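You operate a simulated robot arm through the tools that you are given. There is no shell and no other tool.

You are at the controls of a simulated robot arm. One attempt, no reset.

TASK
Scrub the dirt off the green saucer with the round scrub brush.
Fine: brush back; saucer on the long counter, the wide orange pot standing in it. What is to be rubbed or washed off counts as gone when no trace of it is left.
Where things are to end (x, y in the base frame): green saucer within 100 mm of [700, -260].

The check looks at the end state, three seconds after you hand in, the way a careful person would. Anything else that was tipped, shoved, dropped, spilled or broken makes it a failure.

THE ROBOT
A 7-joint arm with a two-finger parallel gripper, fixed in place. Base frame: the origin is at the foot of the arm, x ahead of it, y to its left, z up. Lengths are in mm, angles in degrees, forces in N, time in s.
With the tool pointing down near the work surface it reaches from about 400 to 900 mm from the base axis. Its first joint turns from -17.0 to 126.0 degrees. Payload 1.57 kg.
The tool frame sits at the grasp point between the pads (the TCP): z along the fingers, y along the line on which they close. The tips reach 30 mm beyond it. The gripper opens to 80 mm. The fingers are 17 mm wide and 12 mm thick; the gripper's body (40 by 82 mm) begins 80 mm behind the TCP.
Orientation is told as [roll, pitch, yaw] about the base's x, y, z axes, in that order, counted from this pose: with the fingers straight down and closing along the base's y, the tool's x points along the base's -x, its y along +y and its z along -z.

THE INTERFACE
- The arm moves only by the tool nudge_tool. Its arguments are lists of equal length, an entry for each row: "xyz": the shift along the tool's x, y, z in units of 25 mm (1.0 is 25 mm), a list of three; "turn": the turn, a rotation vector about the tool's x, y, z in units of 4 degrees (1.0 is 4 degrees), a list of three; "hand": the finger opening in mm, from 0 to 80. In form: {"xyz": [[dx, dy, dz], ...], "turn": [[wx, wy, wz], ...], "hand": [hand, ...]}. A call has 1 to 20 rows; each row shifts and turns the commanded pose from where the row before left it, along the tool's axes as they then stand. A call with a number of a shift or a turn outside -1 to 1 is refused whole. Each row takes 0.2 s and may step no farther than 50 mm and 8.6 degrees from the row before; otherwise, or with a gripper value out of range, the whole call is refused. Where a pose cannot be reached the arm comes as near as it can. A force on the tool above 40 N (or 10 N above the force at the start of the call, whichever is more), or a blocked arm, ends the call early, and 0.2 s more pass. The fingers move at their own pace (about 45 mm/s each) and stop on an object; they squeeze with about 43 N. The grip force told is the motor's: it shows also when the fingers shut on nothing. Time passes only in rows, and 0.2 s behind the last, so rows that do not move let the fingers close. The reply holds the time, the measured pose of the TCP, the force on the tool along the base axes, the opening and the grip force, in the units named above and with some noise, with the torque about the TCP (base axes, N m) and any sound that the robot's microphone picked up, and new pictures: "views" is both (left out), scene, wrist or none.
- Cameras (640 x 400 px; columns grow to the right, rows downward): "scene" is fixed at [220.5, -501.1, 1642.3]; the picture's right is [0.63, -0.77, 0.00], its down [-0.65, -0.53, -0.55] and it looks along [0.42, 0.35, -0.84] (base axes); focal length 214 px, centre (320, 200). "wrist" rides on the gripper at [72, -7, -122] in the tool frame; the picture's right is [0.09, 1.00, 0.00], its down [-0.84, 0.08, -0.54] and it looks along [-0.54, 0.05, 0.84] (tool axes); focal length 238 px, centre (320, 200). There is no depth. A picture from a camera that has moved, and an enlarged one, comes with that camera's place and axes in the base frame and with its lens.
- move_column(by): slides the trunk up (or, below 0, down) by that many mm; the arm rides with it, the base frame stays. It gives what a move gives, with no picture.
- zoom(camera, box): a new picture of the part [left, top, right, bottom] of that camera's present view, enlarged. The clock stands still meanwhile.
- finish_job(): hands the job in; it is judged then, once.

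Nothing tells you positions but the pictures and the camera data. Unless the task says otherwise, let go and move clear before handing in.

The tools are called after ">>>" as name(argument=value, ...) on one line, values as JSON. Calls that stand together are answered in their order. nudge_tool: Moves the arm, as the interface text tells. Its arguments: {"type":"object","properties":{"xyz":{"type":"array","items":{"type":"array","items":{"type":"number"}}},"turn":{"type":"array","items":{"type":"array","items":{"type":"number"}}},"hand":{"type":"array","items":{"type":"number"}},"views":{"type":"string","enum":["both","scene","wrist","none"]}},"required":["xyz","turn","hand"]} The other tools are called the same way: move_column (by) slides the trunk up or down; zoom (camera, box) takes an enlarged picture of a part of a camera's view; finish_job () hands the job in.

At the start:

```text
time: 0.0
tool_pos: [512.5, -25.9, 1274.8]
tool_rot: [0.0, 0.0, 0.0]
force: [-0.4, 0.4, 0.1]
moment: [0.0, -0.02, 0.02]
grip_width: 79.8
gripper_force: 0.0
trunk travel left (down, up): [-650.0, 140.0]
```

scene: 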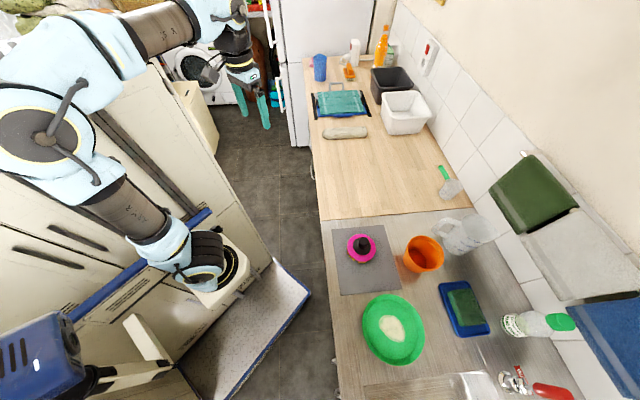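
wrist: 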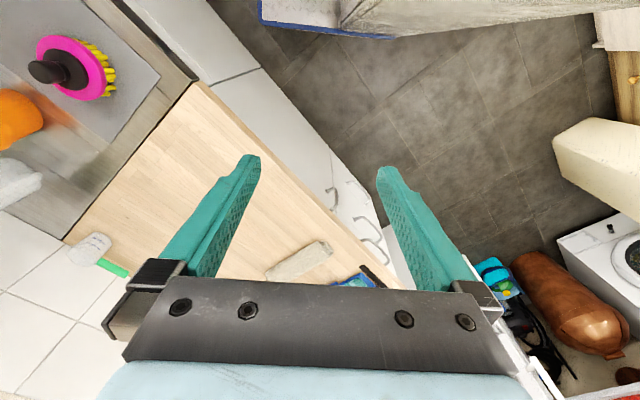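

I see a long counter with a green saucer that has a pale dirt patch, a pink round brush on a grey mat, an orange pot, and a sponge tray. Before moving, I'll enlarge the pictures to fix positions.

>>> zoom(camera="scene", box=[320, 200, 520, 400])

>>> zoom(camera="scene", box=[440, 180, 640, 400])

>>> zoom(camera="wrist", box=[0, 0, 200, 200])

>>> zoom(camera="scene", box=[0, 0, 320, 400])

```text
2.00 times, centred on (420, 300) of scene
camera zoom: at [220.5, -501.1, 1642.3], right [0.63, -0.77, 0.0], down [-0.65, -0.53, -0.55], along [0.42, 0.35, -0.84], focal length 429 px, centre (120, 0)
```

zoom: 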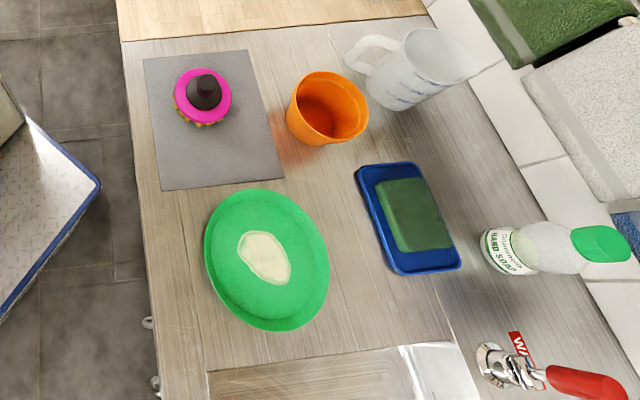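

```text
1.82 times, centred on (540, 290) of scene
camera zoom: at [220.5, -501.1, 1642.3], right [0.63, -0.77, 0.0], down [-0.65, -0.53, -0.55], along [0.42, 0.35, -0.84], focal length 390 px, centre (-80, 36)
```

zoom: 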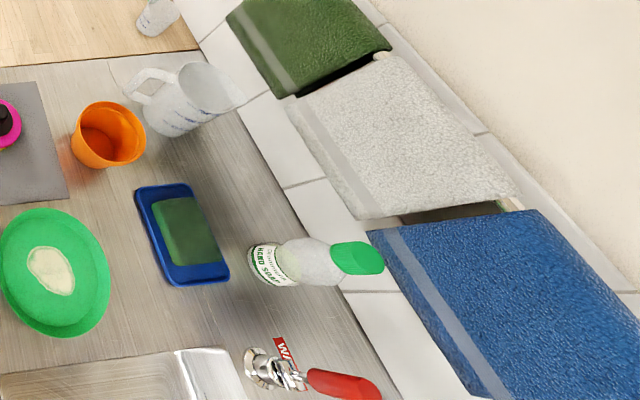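

```text
2.00 times, centred on (100, 100) of wrist
camera zoom: at [439.3, -31.2, 1398.0], right [-0.09, 1.0, 0.0], down [0.84, 0.08, 0.54], along [0.54, 0.05, -0.84], focal length 477 px, centre (760, 400)
```

zoom: 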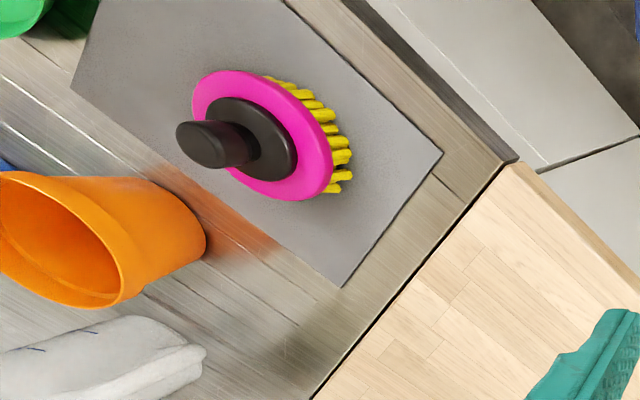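

```text
1.00 times, centred on (160, 200) of scene (not enlarged: the box is as wide or as high as the picture)
camera zoom: at [220.5, -501.1, 1642.3], right [0.63, -0.77, 0.0], down [-0.65, -0.53, -0.55], along [0.42, 0.35, -0.84], focal length 214 px, centre (480, 200)
```

zoom: 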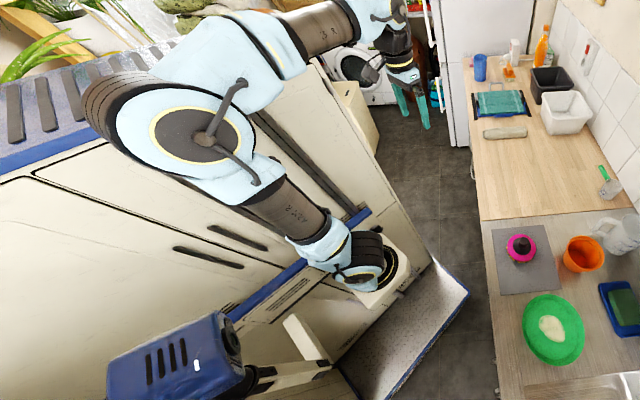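

The counter runs at about 45° in the base frame, and its top is near z≈920. I place the brush near (505, -442), the saucer near (371, -645), and the goal on the wooden part. First I'll yaw the tool to line up with the counter, then swing over toward the brush while staying high.

>>> nudge_tool(xyz=[[0, 0, 0], [0, 0, 0], [0, 0, 0], [0, 0, 0], [0, 0, 0], [0, 0, 0], [0, 0, 0], [0, 0, 0], [0, 0, 0], [0, 0, 0], [0, 0, 0], [0, 0, 0]], turn=[[0, 0, 1], [0, 0, 1], [0, 0, 1], [0, 0, 1], [0, 0, 1], [0, 0, 1], [0, 0, 1], [0, 0, 1], [0, 0, 1], [0, 0, 1], [0, 0, 1], [0, 0, 0.25]], hand=[80, 80, 80, 80, 80, 80, 80, 80, 80, 80, 80, 80], views="both")

```text
time: 2.6
tool_pos: [512.8, -25.8, 1276.2]
tool_rot: [0.0, 0.0, -45.0]
force: [0.2, 0.0, -0.7]
moment: [0.03, -0.02, -0.02]
grip_width: 80.0
gripper_force: 0.0
trunk travel left (down, up): [-650.0, 140.0]
camera wrist: at [455.7, 21.7, 1397.9], right [0.64, 0.77, 0.0], down [0.65, -0.54, 0.54], along [0.42, -0.35, -0.84], focal length 238 px, centre (320, 200)
```

scene: 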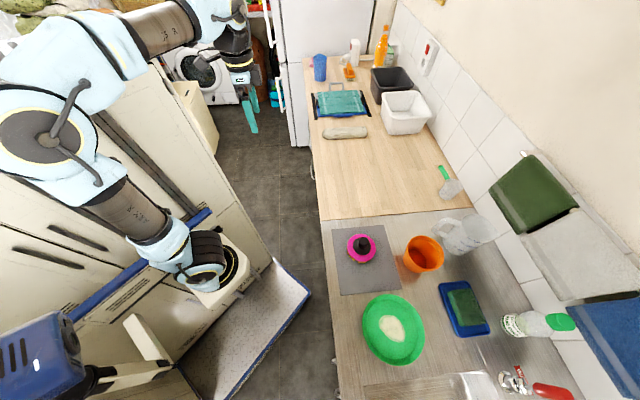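
wrist: 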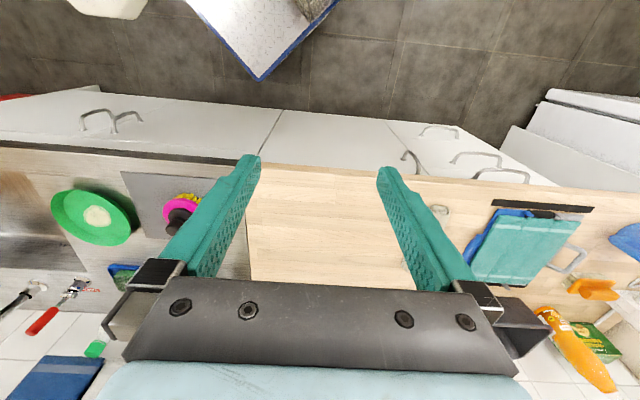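

The tool is now aligned with the counter. Next I'll move along the counter toward the brush and outward, staying high.

>>> nudge_tool(xyz=[[-0.5, -1, 0], [-0.5, -1, 0], [-0.5, -1, 0], [-0.5, -1, 0], [-0.5, -1, 0], [-0.5, -1, 0], [-0.5, -1, 0], [-0.5, -1, 0], [-0.5, -1, 0], [-0.5, -1, 0], [-0.5, -1, 0], [-0.5, -1, 0]], turn=[[0, 0, 0], [0, 0, 0], [0, 0, 0], [0, 0, 0], [0, 0, 0], [0, 0, 0], [0, 0, 0], [0, 0, 0], [0, 0, 0], [0, 0, 0], [0, 0, 0], [0, 0, 0]], hand=[80, 80, 80, 80, 80, 80, 80, 80, 80, 80, 80, 80], views="both")

```text
time: 5.2
tool_pos: [406.2, -343.8, 1277.3]
tool_rot: [-0.1, 0.0, -45.0]
force: [-0.3, 0.4, 0.0]
moment: [-0.02, 0.02, 0.0]
grip_width: 79.9
gripper_force: 0.1
trunk travel left (down, up): [-650.0, 140.0]
camera wrist: at [349.4, -297.3, 1397.6], right [0.64, 0.77, 0.0], down [0.65, -0.54, 0.54], along [0.42, -0.35, -0.84], focal length 238 px, centre (320, 200)
```

scene: 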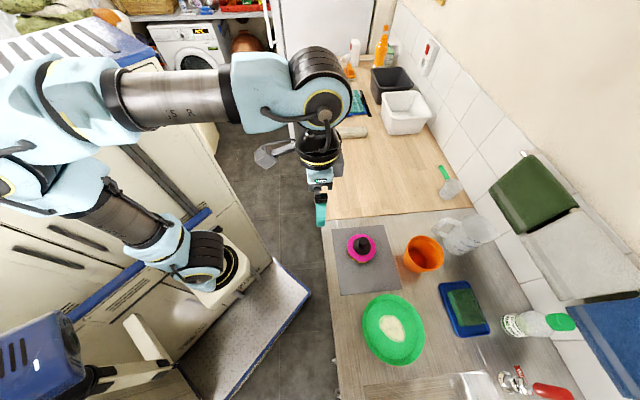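
wrist: 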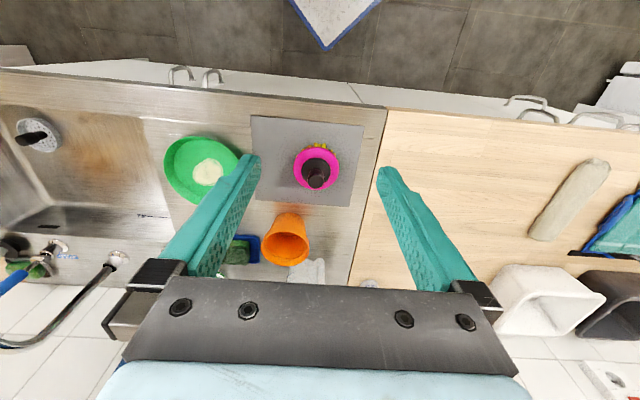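

The arm reaches this area. Something round with a dark handle is in the sink, so I'll check it and take close looks at the brush, pot and saucer.

>>> zoom(camera="wrist", box=[0, 90, 120, 170])

>>> zoom(camera="wrist", box=[150, 100, 350, 280])

>>> zoom(camera="wrist", box=[280, 130, 360, 200])

>>> zoom(camera="scene", box=[325, 215, 405, 300])

>>> zoom(camera="scene", box=[390, 215, 490, 315])

```text
5.00 times, centred on (60, 130) of wrist
camera zoom: at [349.4, -297.3, 1397.6], right [0.64, 0.77, 0.0], down [0.65, -0.54, 0.54], along [0.42, -0.35, -0.84], focal length 1192 px, centre (1620, 550)
```

zoom: 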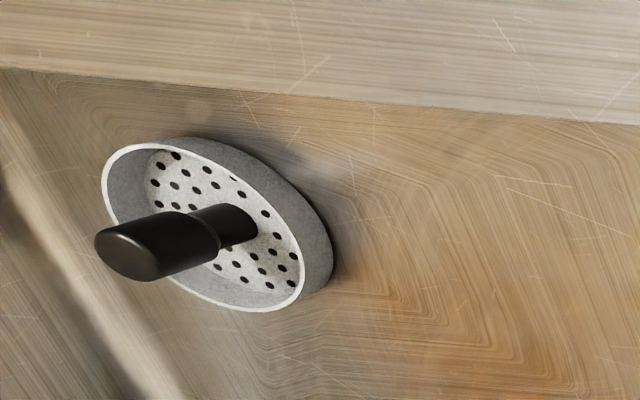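

```text
2.22 times, centred on (250, 190) of wrist
camera zoom: at [349.4, -297.3, 1397.6], right [0.64, 0.77, 0.0], down [0.65, -0.54, 0.54], along [0.42, -0.35, -0.84], focal length 530 px, centre (476, 222)
```

zoom: 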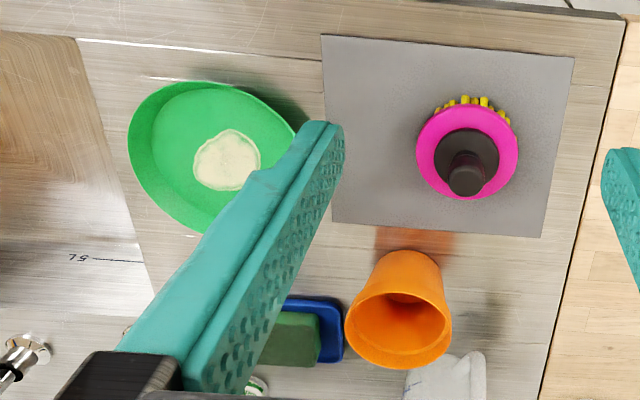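

```text
5.71 times, centred on (320, 165) of wrist
camera zoom: at [349.4, -297.3, 1397.6], right [0.64, 0.77, 0.0], down [0.65, -0.54, 0.54], along [0.42, -0.35, -0.84], focal length 1362 px, centre (320, 400)
```

zoom: 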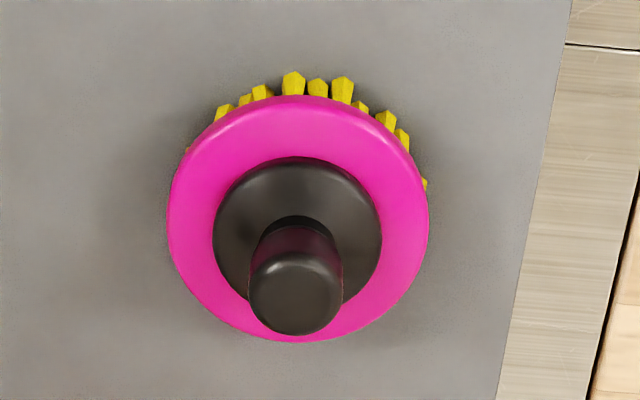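

```text
4.71 times, centred on (365, 258) of scene
camera zoom: at [220.5, -501.1, 1642.3], right [0.63, -0.77, 0.0], down [-0.65, -0.53, -0.55], along [0.42, 0.35, -0.84], focal length 1009 px, centre (108, -71)
```

zoom: 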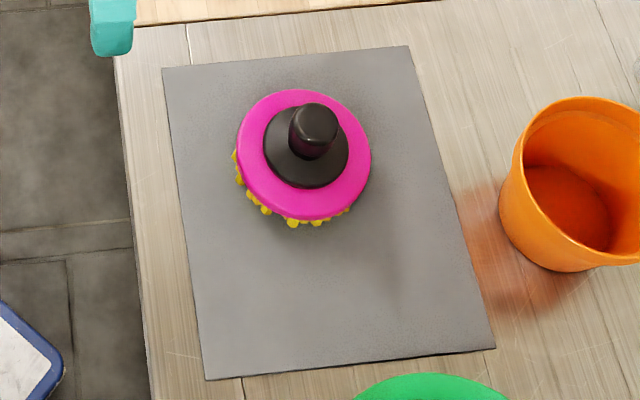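

```text
4.00 times, centred on (440, 265) of scene
camera zoom: at [220.5, -501.1, 1642.3], right [0.63, -0.77, 0.0], down [-0.65, -0.53, -0.55], along [0.42, 0.35, -0.84], focal length 858 px, centre (-160, -60)
```

zoom: 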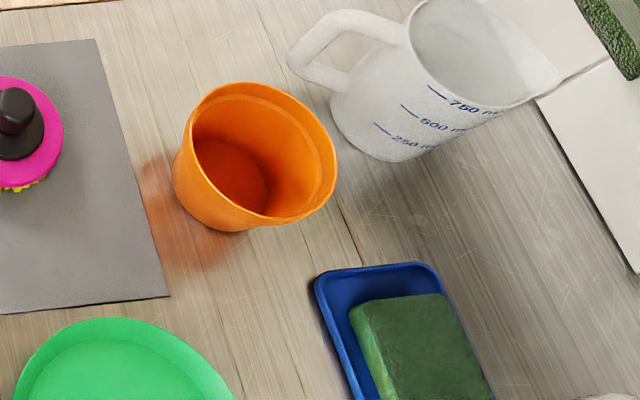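

The sink item is only a plug. The pink brush's handle is about 30 mm thick, with its top near (509, -441, 1005), so I'll move above it with the fingers open.

>>> nudge_tool(xyz=[[-0.564, 0.016, 0.9], [-0.564, 0.016, 0.9], [-0.564, 0.016, 0.9], [-0.564, 0.016, 0.9], [-0.564, 0.016, 0.9], [-0.564, 0.016, 0.9], [-0.564, 0.016, 0.9], [-0.564, 0.016, 0.9], [-0.564, 0.016, 0.9], [-0.564, 0.016, 0.9]], turn=[[0, 0, 0], [0, 0, 0], [0, 0, 0], [0, 0, 0], [0, 0, 0], [0, 0, 0], [0, 0, 0], [0, 0, 0], [0, 0, 0], [0, 0, 0]], hand=[80, 80, 80, 80, 80, 80, 80, 80, 80, 80], views="both")

```text
time: 7.4
tool_pos: [508.9, -440.6, 1052.3]
tool_rot: [-0.1, 0.0, -45.0]
force: [-0.8, 0.3, 0.6]
moment: [-0.05, -0.03, 0.0]
grip_width: 80.0
gripper_force: 0.1
trunk travel left (down, up): [-650.0, 140.0]
camera wrist: at [452.3, -393.9, 1173.6], right [0.64, 0.77, 0.0], down [0.65, -0.54, 0.54], along [0.42, -0.35, -0.84], focal length 238 px, centre (320, 200)
```

scene: 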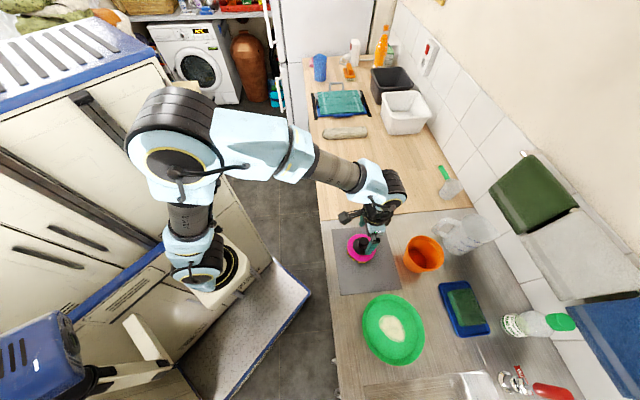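
wrist: 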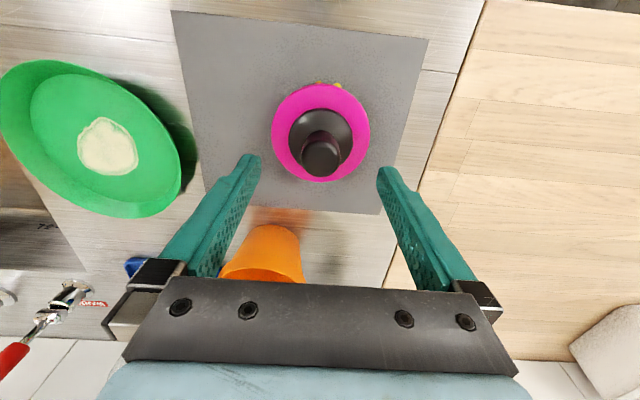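

The handle sits centred between the open fingers. I'll enlarge the view to judge how low the fingers may go.

>>> zoom(camera="wrist", box=[260, 70, 380, 190])

>>> zoom(camera="wrist", box=[0, 40, 200, 230])

```text
3.33 times, centred on (320, 130) of wrist
camera zoom: at [452.3, -393.9, 1173.6], right [0.64, 0.77, 0.0], down [0.65, -0.54, 0.54], along [0.42, -0.35, -0.84], focal length 794 px, centre (320, 433)
```

zoom: 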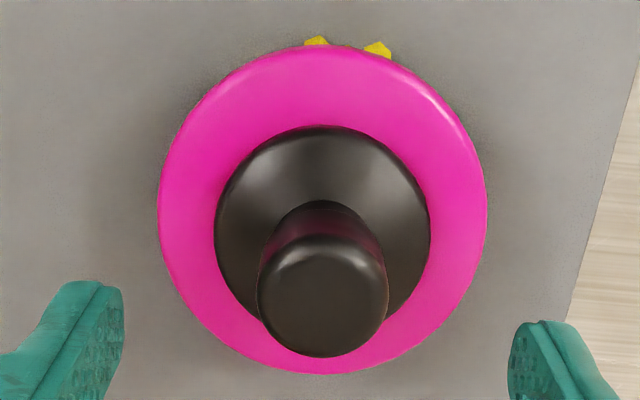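

```text
2.11 times, centred on (100, 135) of wrist
camera zoom: at [452.3, -393.9, 1173.6], right [0.64, 0.77, 0.0], down [0.65, -0.54, 0.54], along [0.42, -0.35, -0.84], focal length 502 px, centre (783, 337)
```

zoom: 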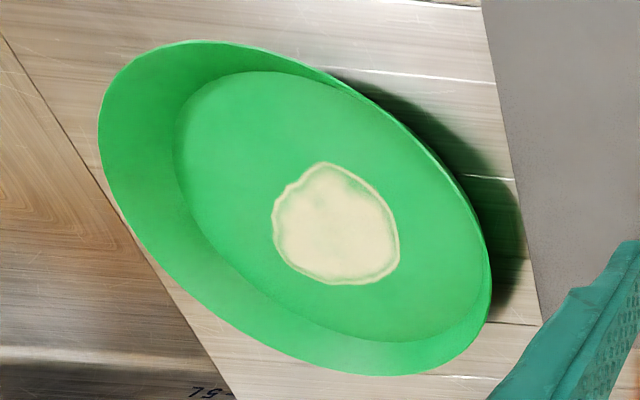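

The handle stands about 40 mm clear above its dome. I'll descend to z≈994 and then close on it.

>>> nudge_tool(xyz=[[0, 0, 0.8], [0, 0, 0.8], [0, 0, 0.72]], turn=[[0, 0, 0], [0, 0, 0], [0, 0, 0]], hand=[80, 80, 80], views="wrist")

```text
time: 8.2
tool_pos: [509.7, -438.0, 993.6]
tool_rot: [0.0, 0.0, -44.9]
force: [-0.2, -0.1, 0.1]
moment: [-0.01, 0.0, 0.01]
grip_width: 79.8
gripper_force: 0.0
trunk travel left (down, up): [-650.0, 140.0]
camera wrist: at [452.1, -392.9, 1115.4], right [0.64, 0.77, 0.0], down [0.65, -0.54, 0.54], along [0.42, -0.35, -0.84], focal length 238 px, centre (320, 200)
```

wrist: 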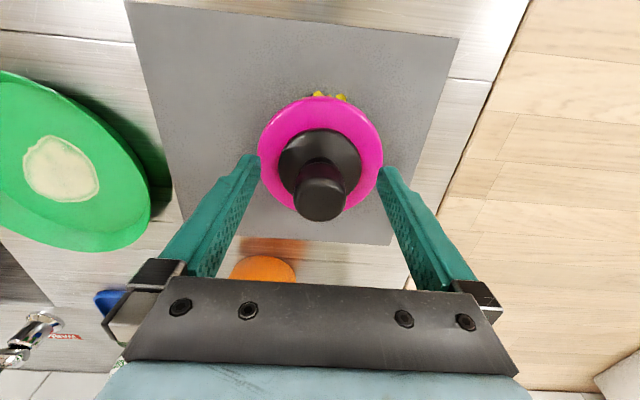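

>>> nudge_tool(xyz=[[0, 0, 0], [0, 0, 0], [0, 0, 0], [0, 0, 0], [0, 0, 0], [0, 0, 0]], turn=[[0, 0, 0], [0, 0, 0], [0, 0, 0], [0, 0, 0], [0, 0, 0], [0, 0, 0]], hand=[60, 45, 35, 20, 10, 0], views="wrist")

```text
time: 9.6
tool_pos: [508.8, -439.7, 993.3]
tool_rot: [0.0, 0.0, -45.0]
force: [-0.1, -0.5, -0.1]
moment: [0.02, -0.02, 0.0]
grip_width: 30.3
gripper_force: 38.1
trunk travel left (down, up): [-650.0, 140.0]
camera wrist: at [452.2, -392.9, 1115.6], right [0.64, 0.77, 0.0], down [0.65, -0.54, 0.54], along [0.42, -0.35, -0.84], focal length 238 px, centre (320, 200)
```

wrist: 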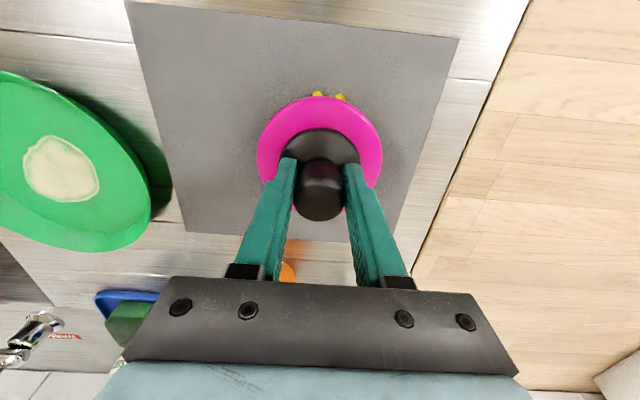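

I've got the brush (30 mm grip). I'll lift it straight up and move along toward the saucer for a closer look.

>>> nudge_tool(xyz=[[0, 0, -0.6], [0, 0, -1], [0, 0, -1], [0, 0, -1], [0, 0, -1], [0, -1, -0.4], [0, -1, 0], [0, -1, 0], [0, -1, 0], [0, -1, 0]], turn=[[0, 0, 0], [0, 0, 0], [0, 0, 0], [0, 0, 0], [0, 0, 0], [0, 0, 0], [0, 0, 0], [0, 0, 0], [0, 0, 0], [0, 0, 0]], hand=[0, 0, 0, 0, 0, 0, 0, 0, 0, 0], views="both")

```text
time: 11.8
tool_pos: [420.9, -528.4, 1118.2]
tool_rot: [0.0, 0.0, -44.9]
force: [0.8, 0.1, -1.2]
moment: [-0.02, 0.05, -0.01]
grip_width: 30.1
gripper_force: 39.5
trunk travel left (down, up): [-650.0, 140.0]
camera wrist: at [363.9, -481.2, 1240.5], right [0.64, 0.77, 0.0], down [0.65, -0.54, 0.54], along [0.42, -0.35, -0.84], focal length 238 px, centre (320, 200)
```

scene: 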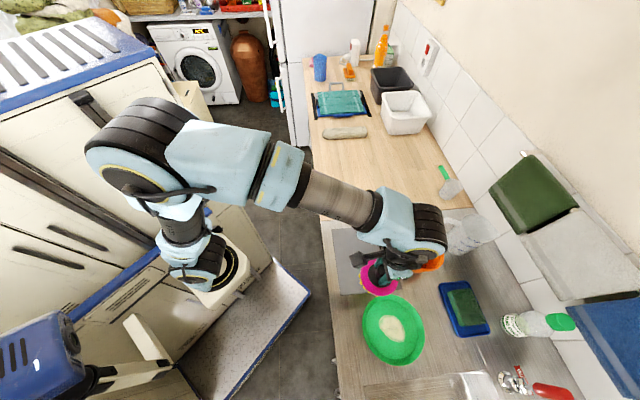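
wrist: 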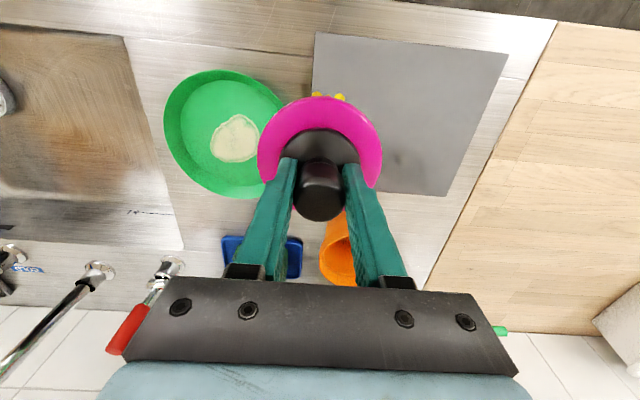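

Holding the brush securely, I'll enlarge the saucer in both cameras to locate its rim, floor and dirt.

>>> zoom(camera="wrist", box=[150, 60, 300, 210])

>>> zoom(camera="scene", box=[345, 280, 445, 380])

```text
2.67 times, centred on (225, 135) of wrist
camera zoom: at [363.9, -481.2, 1240.5], right [0.64, 0.77, 0.0], down [0.65, -0.54, 0.54], along [0.42, -0.35, -0.84], focal length 636 px, centre (573, 373)
```

zoom: 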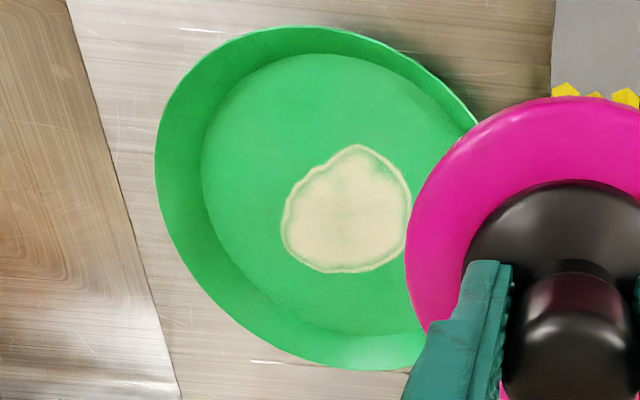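

```text
4.00 times, centred on (395, 330) of scene
camera zoom: at [220.5, -501.1, 1642.3], right [0.63, -0.77, 0.0], down [-0.65, -0.53, -0.55], along [0.42, 0.35, -0.84], focal length 858 px, centre (20, -320)
```

zoom: 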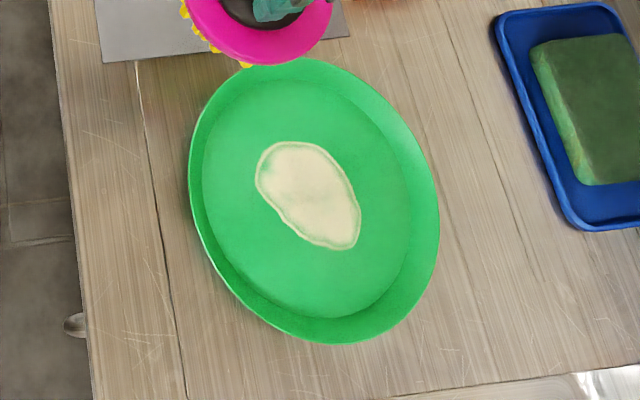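

The saucer is centred near (372, -640), with a rim radius of about 87 mm and a shallow lip. The dirt lies in the middle of its flat floor, so I'll bring the brush over it and descend to just above contact.

>>> nudge_tool(xyz=[[-0.35, -0.92, 0], [-0.35, -0.92, 0], [-0.35, -0.92, 0], [-0.35, -0.92, 0], [-0.35, -0.92, 0], [0, 0, 0.85], [0, 0, 0.85], [0, 0, 0.85], [0, 0, 0.85], [0, 0, 0.6]], turn=[[0, 0, 0], [0, 0, 0], [0, 0, 0], [0, 0, 0], [0, 0, 0], [0, 0, 0], [0, 0, 0], [0, 0, 0], [0, 0, 0], [0, 0, 0]], hand=[0, 0, 0, 0, 0, 0, 0, 0, 0, 0], views="both")

```text
time: 14.0
tool_pos: [370.2, -642.6, 1019.0]
tool_rot: [0.0, 0.0, -45.1]
force: [-0.6, -0.1, -1.8]
moment: [-0.03, 0.0, 0.0]
grip_width: 30.2
gripper_force: 39.2
trunk travel left (down, up): [-650.0, 140.0]
camera wrist: at [313.7, -594.3, 1140.6], right [0.64, 0.77, 0.0], down [0.65, -0.54, 0.54], along [0.42, -0.35, -0.84], focal length 238 px, centre (320, 200)
```

scene: 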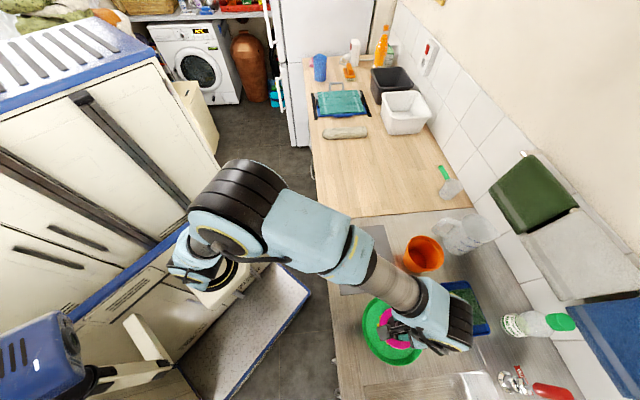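
wrist: 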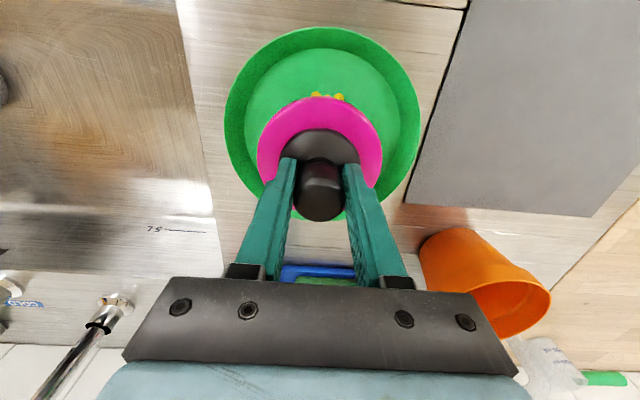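

The brush is centred over the saucer. I'll lower it gently while watching the force.

>>> nudge_tool(xyz=[[0, 0, 0.4], [0, 0, 0.2], [0, 0, 0.08]], turn=[[0, 0, 0], [0, 0, 0], [0, 0, 0]], hand=[0, 0, 0], views="none")

>>> nudge_tool(xyz=[[0, 0, 0.08]], turn=[[0, 0, 0]], hand=[0], views="none")

>>> nudge_tool(xyz=[[0, 0, 0.08]], turn=[[0, 0, 0]], hand=[0], views="none")

```text
time: 14.8
tool_pos: [370.7, -641.3, 1002.0]
tool_rot: [0.1, 0.1, -45.0]
force: [-0.6, 0.4, -0.8]
moment: [-0.02, -0.01, -0.01]
grip_width: 30.1
gripper_force: 39.7
trunk travel left (down, up): [-650.0, 140.0]
```

```text
time: 15.2
tool_pos: [369.7, -642.4, 999.9]
tool_rot: [0.1, 0.0, -45.0]
force: [0.3, -0.3, -2.2]
moment: [0.0, 0.01, 0.03]
grip_width: 30.0
gripper_force: 39.3
trunk travel left (down, up): [-650.0, 140.0]
```

```text
time: 15.6
tool_pos: [369.6, -640.3, 998.0]
tool_rot: [0.0, 0.2, -45.0]
force: [-0.4, 0.6, -1.0]
moment: [0.01, -0.02, -0.01]
grip_width: 29.9
gripper_force: 39.3
trunk travel left (down, up): [-650.0, 140.0]
```

>>> nudge_tool(xyz=[[0, 0, 0.06]], turn=[[0, 0, 0]], hand=[0], views="none")

>>> nudge_tool(xyz=[[0, 0, 0.06]], turn=[[0, 0, 0]], hand=[0], views="wrist")

```text
time: 16.0
tool_pos: [369.8, -641.3, 995.6]
tool_rot: [0.0, 0.1, -45.1]
force: [0.0, 0.4, -1.0]
moment: [0.02, 0.03, -0.01]
grip_width: 30.0
gripper_force: 39.5
trunk travel left (down, up): [-650.0, 140.0]
```

```text
time: 16.4
tool_pos: [370.8, -640.9, 993.7]
tool_rot: [-0.1, -0.1, -44.9]
force: [0.4, 0.0, -0.9]
moment: [-0.02, 0.04, -0.03]
grip_width: 30.0
gripper_force: 39.3
trunk travel left (down, up): [-650.0, 140.0]
camera wrist: at [313.8, -594.7, 1116.6], right [0.64, 0.77, 0.0], down [0.65, -0.54, 0.54], along [0.42, -0.35, -0.84], focal length 238 px, centre (320, 200)
```

wrist: 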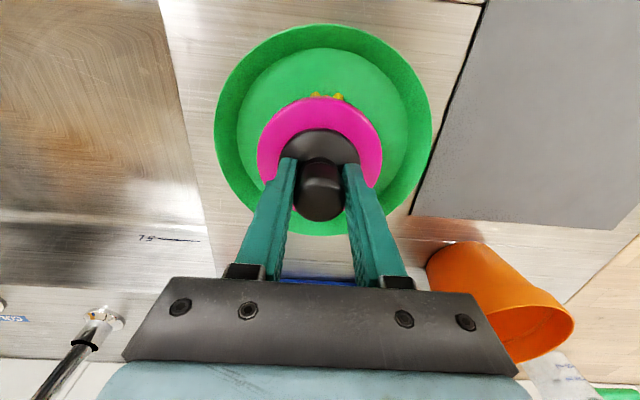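

>>> nudge_tool(xyz=[[0, 0, 0.06]], turn=[[0, 0, 0]], hand=[0], views="none")

>>> nudge_tool(xyz=[[0, 0, 0.06]], turn=[[0, 0, 0]], hand=[0], views="none")

>>> nudge_tool(xyz=[[0, 0, 0.06]], turn=[[0, 0, 0]], hand=[0], views="none")

```text
time: 16.8
tool_pos: [369.9, -642.0, 993.8]
tool_rot: [-0.1, -0.2, -45.0]
force: [-1.4, 2.0, 7.1]
moment: [0.2, 0.1, -0.03]
grip_width: 30.1
gripper_force: 39.3
trunk travel left (down, up): [-650.0, 140.0]
```

```text
time: 17.2
tool_pos: [370.6, -641.2, 994.2]
tool_rot: [0.0, -0.2, -45.0]
force: [-1.2, 0.5, 22.1]
moment: [0.39, 0.15, -0.07]
grip_width: 30.2
gripper_force: 39.3
trunk travel left (down, up): [-650.0, 140.0]
```

```text
time: 17.6
tool_pos: [369.9, -642.1, 992.2]
tool_rot: [-0.1, -0.2, -45.1]
force: [0.1, -0.1, 32.5]
moment: [0.05, -0.29, -0.27]
grip_width: 29.9
gripper_force: 39.3
trunk travel left (down, up): [-650.0, 140.0]
```

Contact is made; the force is now 32 N, so I'll ease off to about 10 N before scrubbing.

>>> nudge_tool(xyz=[[0, 0, -0.1]], turn=[[0, 0, 0]], hand=[0], views="none")

```text
time: 18.0
tool_pos: [370.7, -642.1, 991.6]
tool_rot: [-0.1, -0.1, -45.1]
force: [1.5, -5.5, 20.8]
moment: [-0.61, -0.58, -0.1]
grip_width: 30.0
gripper_force: 39.3
trunk travel left (down, up): [-650.0, 140.0]
```

>>> nudge_tool(xyz=[[0, 0, -0.04]], turn=[[0, 0, 0]], hand=[0], views="both")

```text
time: 18.4
tool_pos: [369.8, -639.9, 992.2]
tool_rot: [-0.1, 0.2, -45.0]
force: [1.7, -3.6, 12.4]
moment: [-0.65, -0.67, -0.12]
grip_width: 29.8
gripper_force: 39.4
trunk travel left (down, up): [-650.0, 140.0]
camera wrist: at [313.9, -594.3, 1114.6], right [0.64, 0.77, 0.0], down [0.65, -0.54, 0.54], along [0.42, -0.35, -0.84], focal length 238 px, centre (320, 200)
```

scene: 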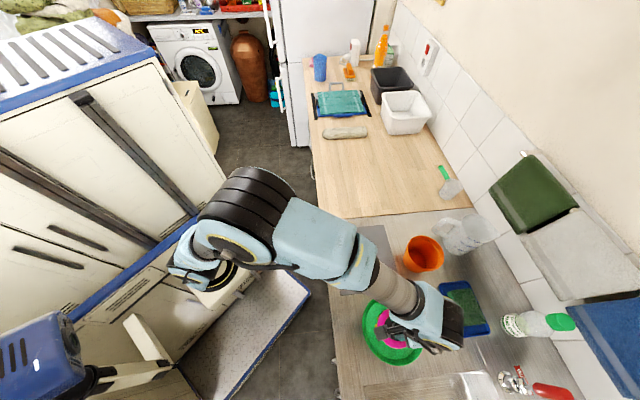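
wrist: 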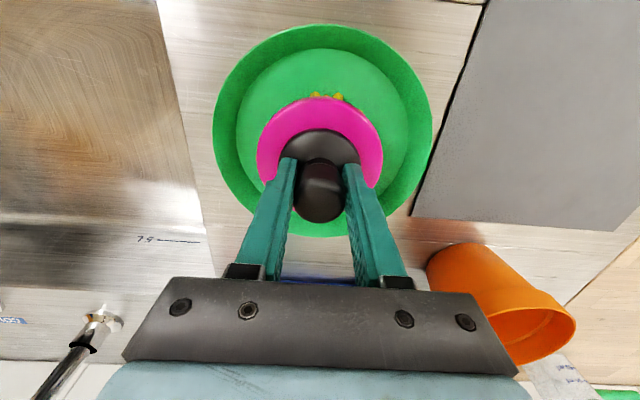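

The force is 12 N, a good pressure. I'll start with short strokes to see whether the saucer stays put.

>>> nudge_tool(xyz=[[-0.5, 0, 0], [0.5, 0, 0], [0.5, 0, 0], [-0.5, 0, 0], [0, 0.5, 0], [0, -0.5, 0], [0, -0.5, 0], [0, 0.5, 0]], turn=[[0, 0, 0], [0, 0, 0], [0, 0, 0], [0, 0, 0], [0, 0, 0], [0, 0, 0], [0, 0, 0], [0, 0, 0]], hand=[0, 0, 0, 0, 0, 0, 0, 0], views="wrist")

```text
time: 20.2
tool_pos: [369.8, -640.7, 993.3]
tool_rot: [0.0, 0.1, -44.9]
force: [-0.6, 0.0, -0.7]
moment: [0.0, -0.05, 0.0]
grip_width: 30.1
gripper_force: 39.6
trunk travel left (down, up): [-650.0, 140.0]
camera wrist: at [313.9, -594.9, 1114.8], right [0.64, 0.77, 0.0], down [0.65, -0.54, 0.54], along [0.42, -0.35, -0.84], focal length 238 px, centre (320, 200)
```

wrist: 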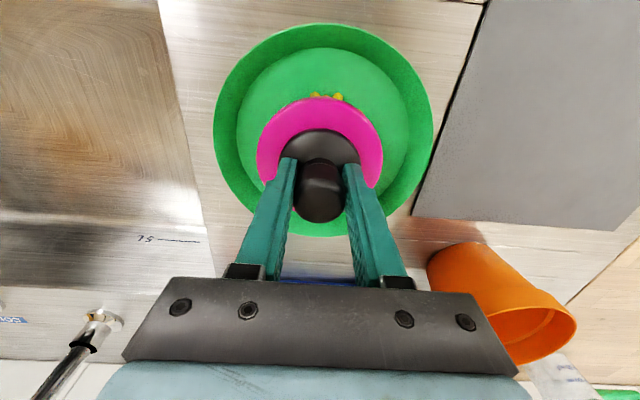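

>>> nudge_tool(xyz=[[0, 0, 0.06]], turn=[[0, 0, 0]], hand=[0], views="none")

```text
time: 20.6
tool_pos: [370.0, -642.1, 993.2]
tool_rot: [0.0, 0.0, -44.9]
force: [-1.7, 1.8, 6.5]
moment: [0.0, -0.14, 0.01]
grip_width: 29.6
gripper_force: 39.5
trunk travel left (down, up): [-650.0, 140.0]
```

>>> nudge_tool(xyz=[[-0.6, 0, 0.03], [0.176, 0.424, 0], [0.424, 0.176, 0], [0.424, -0.176, 0], [0.176, -0.424, 0], [-0.176, -0.424, 0], [-0.424, -0.176, 0], [-0.424, 0.176, 0], [-0.176, 0.424, 0], [0.6, 0, 0]], turn=[[0, 0, 0], [0, 0, 0], [0, 0, 0], [0, 0, 0], [0, 0, 0], [0, 0, 0], [0, 0, 0], [0, 0, 0], [0, 0, 0], [0, 0, 0]], hand=[0, 0, 0, 0, 0, 0, 0, 0, 0, 0], views="both")

```text
time: 22.8
tool_pos: [371.5, -640.4, 992.3]
tool_rot: [0.0, -0.2, -44.9]
force: [5.3, -4.9, 20.8]
moment: [-0.24, -0.4, -0.04]
grip_width: 29.9
gripper_force: 39.4
trunk travel left (down, up): [-650.0, 140.0]
camera wrist: at [315.4, -593.8, 1114.0], right [0.64, 0.77, 0.0], down [0.65, -0.53, 0.54], along [0.42, -0.35, -0.84], focal length 238 px, centre (320, 200)
```

scene: 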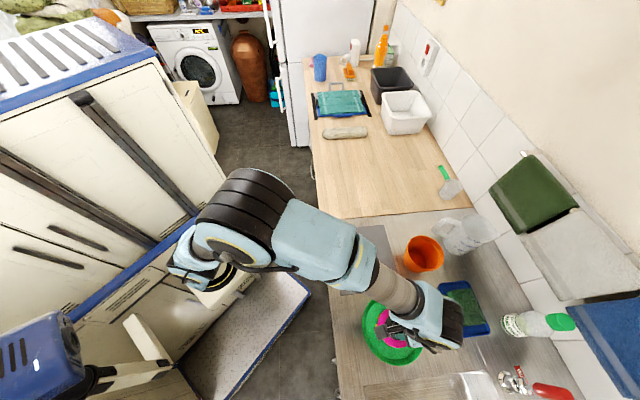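
wrist: 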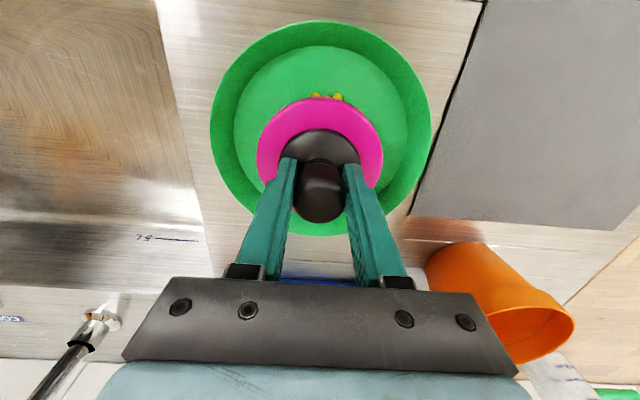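

The saucer barely moves and contact is firm. I'll keep scrubbing with wider circles.

>>> nudge_tool(xyz=[[-0.8, 0, -0.02], [0.234, 0.566, 0], [0.566, 0.234, 0], [0.566, -0.234, 0], [0.234, -0.566, 0], [-0.234, -0.566, 0], [-0.566, -0.234, 0], [-0.566, 0.234, 0], [-0.234, 0.566, 0], [0.8, 0, 0], [0, 0.4, 0], [0.4, -0.4, 0], [-0.4, -0.4, 0], [-0.4, 0.4, 0], [0.4, 0.4, 0], [0.4, -0.4, 0], [-0.4, -0.4, 0], [-0.4, 0.4, 0], [0.4, 0, 0]], turn=[[0, 0, 0], [0, 0, 0], [0, 0, 0], [0, 0, 0], [0, 0, 0], [0, 0, 0], [0, 0, 0], [0, 0, 0], [0, 0, 0], [0, 0, 0], [0, 0, 0], [0, 0, 0], [0, 0, 0], [0, 0, 0], [0, 0, 0], [0, 0, 0], [0, 0, 0], [0, 0, 0], [0, 0, 0]], hand=[0, 0, 0, 0, 0, 0, 0, 0, 0, 0, 0, 0, 0, 0, 0, 0, 0, 0, 0], views="both")

```text
time: 26.8
tool_pos: [371.8, -641.4, 993.5]
tool_rot: [0.0, -0.2, -44.9]
force: [3.7, -5.8, 20.7]
moment: [-0.26, -0.22, -0.06]
grip_width: 29.6
gripper_force: 39.0
trunk travel left (down, up): [-650.0, 140.0]
camera wrist: at [314.5, -594.4, 1114.0], right [0.64, 0.77, 0.0], down [0.65, -0.53, 0.54], along [0.42, -0.35, -0.84], focal length 238 px, centre (320, 200)
```

scene: 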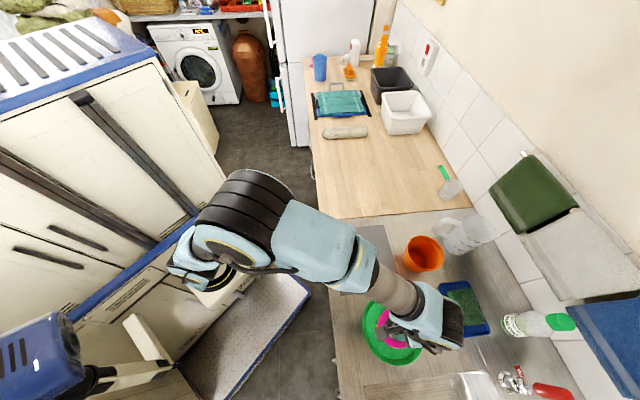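
wrist: 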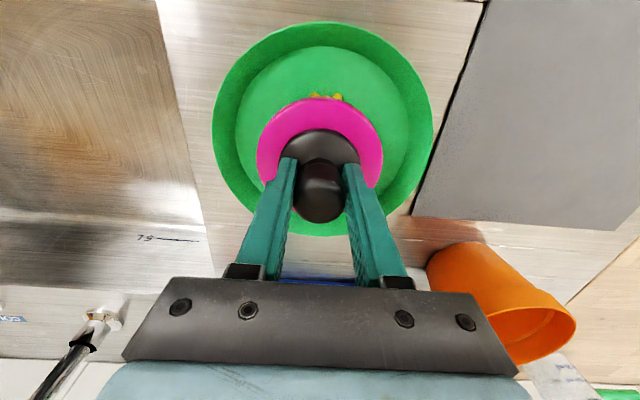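

I'll lift off and move aside to inspect the saucer.

>>> nudge_tool(xyz=[[0, 0, -0.4], [0, 0, -1], [0, 0, -1], [0, 0, -1], [0, 0, -1], [0, 1, 0], [0, 1, 0], [0, 1, 0], [0, 1, 0], [0, 1, 0]], turn=[[0, 0, 0], [0, 0, 0], [0, 0, 0], [0, 0, 0], [0, 0, 0], [0, 0, 0], [0, 0, 0], [0, 0, 0], [0, 0, 0], [0, 0, 0]], hand=[0, 0, 0, 0, 0, 0, 0, 0, 0, 0], views="both")

>>> zoom(camera="wrist", box=[130, 60, 290, 210])

>>> zoom(camera="scene", box=[345, 280, 445, 380])

```text
time: 29.0
tool_pos: [459.1, -552.7, 1102.8]
tool_rot: [0.0, 0.0, -45.1]
force: [-0.2, -0.5, -1.1]
moment: [-0.01, -0.04, -0.03]
grip_width: 29.5
gripper_force: 39.2
trunk travel left (down, up): [-650.0, 140.0]
camera wrist: at [402.7, -505.8, 1224.0], right [0.64, 0.77, 0.0], down [0.65, -0.54, 0.54], along [0.42, -0.35, -0.84], focal length 238 px, centre (320, 200)
```

scene: 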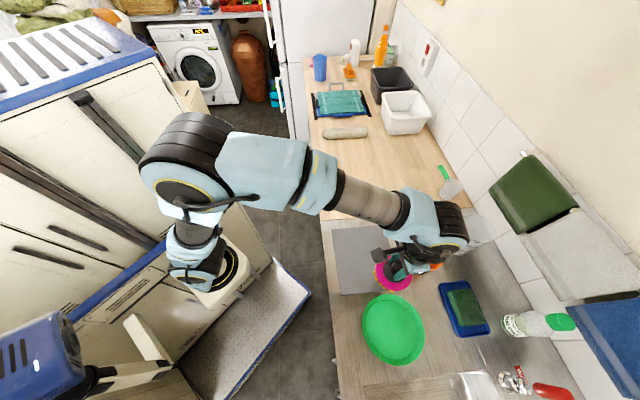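
wrist: 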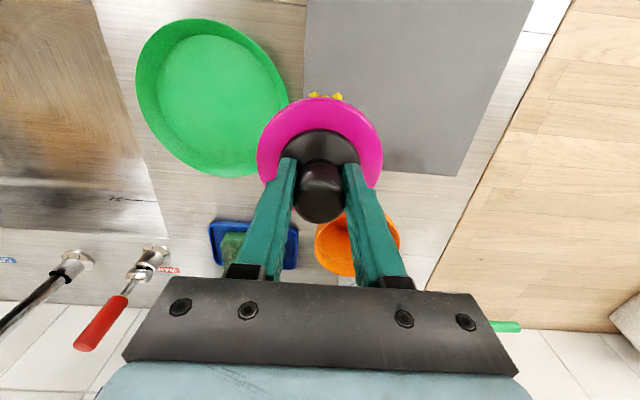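

```text
2.67 times, centred on (210, 135) of wrist
camera zoom: at [402.7, -505.8, 1224.0], right [0.64, 0.77, 0.0], down [0.65, -0.54, 0.54], along [0.42, -0.35, -0.84], focal length 636 px, centre (613, 373)
```

zoom: 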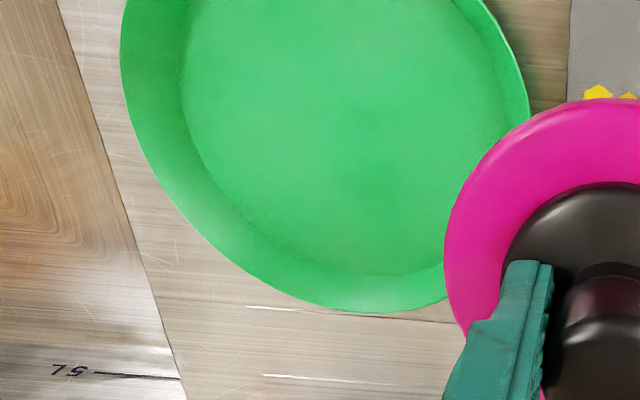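

```text
4.00 times, centred on (395, 330) of scene
camera zoom: at [220.5, -501.1, 1642.3], right [0.63, -0.77, 0.0], down [-0.65, -0.53, -0.55], along [0.42, 0.35, -0.84], focal length 858 px, centre (20, -320)
```

zoom: 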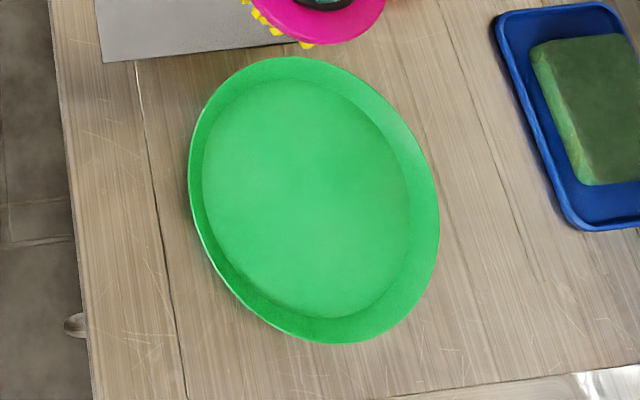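

The patch looks gone. I'll look harder for any faint traces before putting the brush away.

>>> zoom(camera="wrist", box=[160, 30, 270, 140])

>>> zoom(camera="scene", box=[365, 300, 420, 355])

```text
3.64 times, centred on (215, 85) of wrist
camera zoom: at [402.7, -505.8, 1224.0], right [0.64, 0.77, 0.0], down [0.65, -0.54, 0.54], along [0.42, -0.35, -0.84], focal length 867 px, centre (702, 618)
```

zoom: 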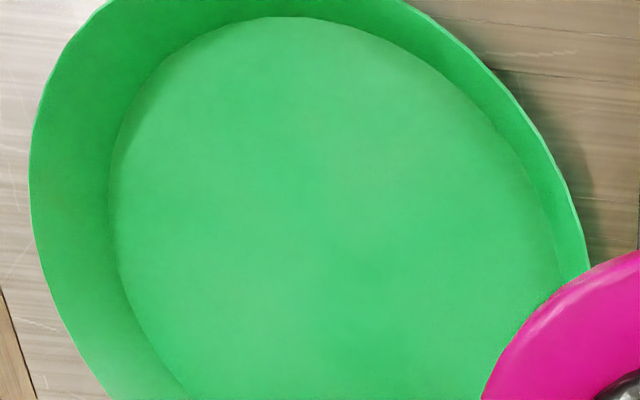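

```text
7.27 times, centred on (392, 328) of scene
camera zoom: at [220.5, -501.1, 1642.3], right [0.63, -0.77, 0.0], down [-0.65, -0.53, -0.55], along [0.42, 0.35, -0.84], focal length 1560 px, centre (-207, -727)
```

zoom: 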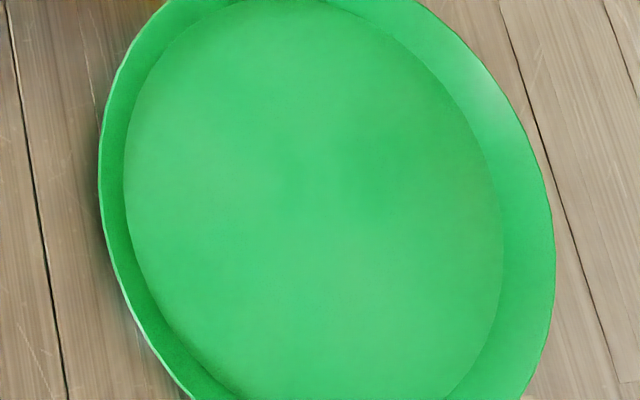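

It looks clean, but one more pass is cheap insurance. I'll go back down over the same spot.

>>> nudge_tool(xyz=[[0, -1, 0], [0, -1, 0], [0, -1, 0], [0, -1, 0], [0, -1, 0], [0, 0, 1], [0, 0, 1], [0, 0, 1], [0, 0, 0.8], [0, 0, 0.4], [0, 0, 0.1]], turn=[[0, 0, 0], [0, 0, 0], [0, 0, 0], [0, 0, 0], [0, 0, 0], [0, 0, 0], [0, 0, 0], [0, 0, 0], [0, 0, 0], [0, 0, 0], [0, 0, 0]], hand=[0, 0, 0, 0, 0, 0, 0, 0, 0, 0, 0], views="wrist")

```text
time: 31.4
tool_pos: [371.4, -641.5, 994.3]
tool_rot: [-0.1, 0.0, -45.0]
force: [0.1, -0.2, -1.0]
moment: [-0.01, 0.01, 0.04]
grip_width: 29.9
gripper_force: 38.8
trunk travel left (down, up): [-650.0, 140.0]
camera wrist: at [314.5, -594.7, 1116.0], right [0.64, 0.77, 0.0], down [0.65, -0.54, 0.54], along [0.42, -0.35, -0.84], focal length 238 px, centre (320, 200)
```

wrist: 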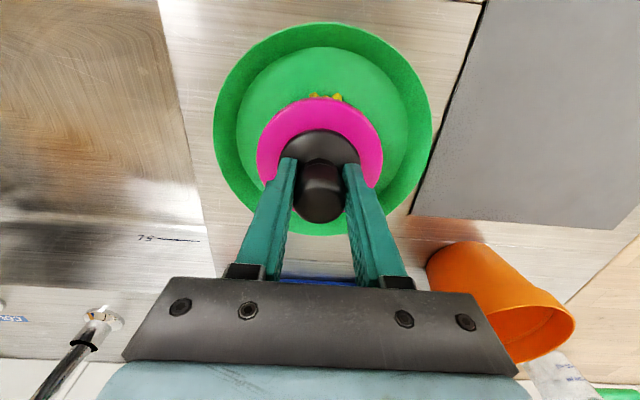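

>>> nudge_tool(xyz=[[0, 0, 0.08]], turn=[[0, 0, 0]], hand=[0], views="none")

>>> nudge_tool(xyz=[[0, 0, 0.04]], turn=[[0, 0, 0]], hand=[0], views="none")

```text
time: 31.8
tool_pos: [369.5, -640.5, 993.5]
tool_rot: [0.0, 0.0, -45.0]
force: [0.2, -0.7, 0.1]
moment: [0.06, -0.07, -0.05]
grip_width: 30.0
gripper_force: 39.1
trunk travel left (down, up): [-650.0, 140.0]
```

```text
time: 32.2
tool_pos: [371.0, -641.5, 992.6]
tool_rot: [-0.1, -0.1, -44.9]
force: [0.5, 0.3, 8.9]
moment: [0.16, -0.07, 0.02]
grip_width: 29.7
gripper_force: 39.1
trunk travel left (down, up): [-650.0, 140.0]
```

>>> nudge_tool(xyz=[[-0.8, 0, 0.02], [0.234, 0.566, 0], [0.566, 0.234, 0], [0.566, -0.234, 0], [0.234, -0.566, 0], [-0.234, -0.566, 0], [-0.566, -0.234, 0], [-0.566, 0.234, 0], [-0.234, 0.566, 0], [0.8, 0, 0], [0, 0.5, 0], [0.5, -0.5, 0], [-0.5, -0.5, 0], [-0.5, 0.5, 0], [0.5, 0.5, 0], [0.5, -0.5, 0], [-0.5, -0.5, 0], [-0.5, 0.5, 0], [0.5, 0, 0]], turn=[[0, 0, 0], [0, 0, 0], [0, 0, 0], [0, 0, 0], [0, 0, 0], [0, 0, 0], [0, 0, 0], [0, 0, 0], [0, 0, 0], [0, 0, 0], [0, 0, 0], [0, 0, 0], [0, 0, 0], [0, 0, 0], [0, 0, 0], [0, 0, 0], [0, 0, 0], [0, 0, 0], [0, 0, 0]], hand=[0, 0, 0, 0, 0, 0, 0, 0, 0, 0, 0, 0, 0, 0, 0, 0, 0, 0, 0], views="wrist")

```text
time: 34.9
tool_pos: [364.7, -636.1, 992.9]
tool_rot: [0.1, 0.0, -44.8]
force: [-0.8, 1.4, 18.4]
moment: [-0.1, 0.03, -0.01]
grip_width: 29.9
gripper_force: 39.4
trunk travel left (down, up): [-650.0, 140.0]
stopped in row 13: the force on the tool passed its limit at 43 N (the readings are from after the stop); the commanded pose is now the measured one
camera wrist: at [306.8, -590.3, 1114.2], right [0.64, 0.77, 0.0], down [0.65, -0.54, 0.54], along [0.42, -0.34, -0.84], focal length 238 px, centre (320, 200)
```

wrist: 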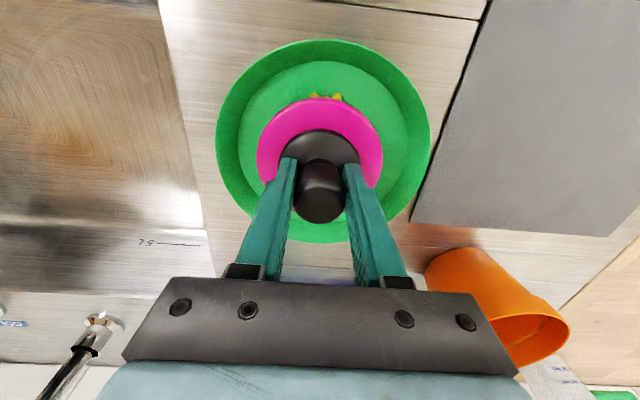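

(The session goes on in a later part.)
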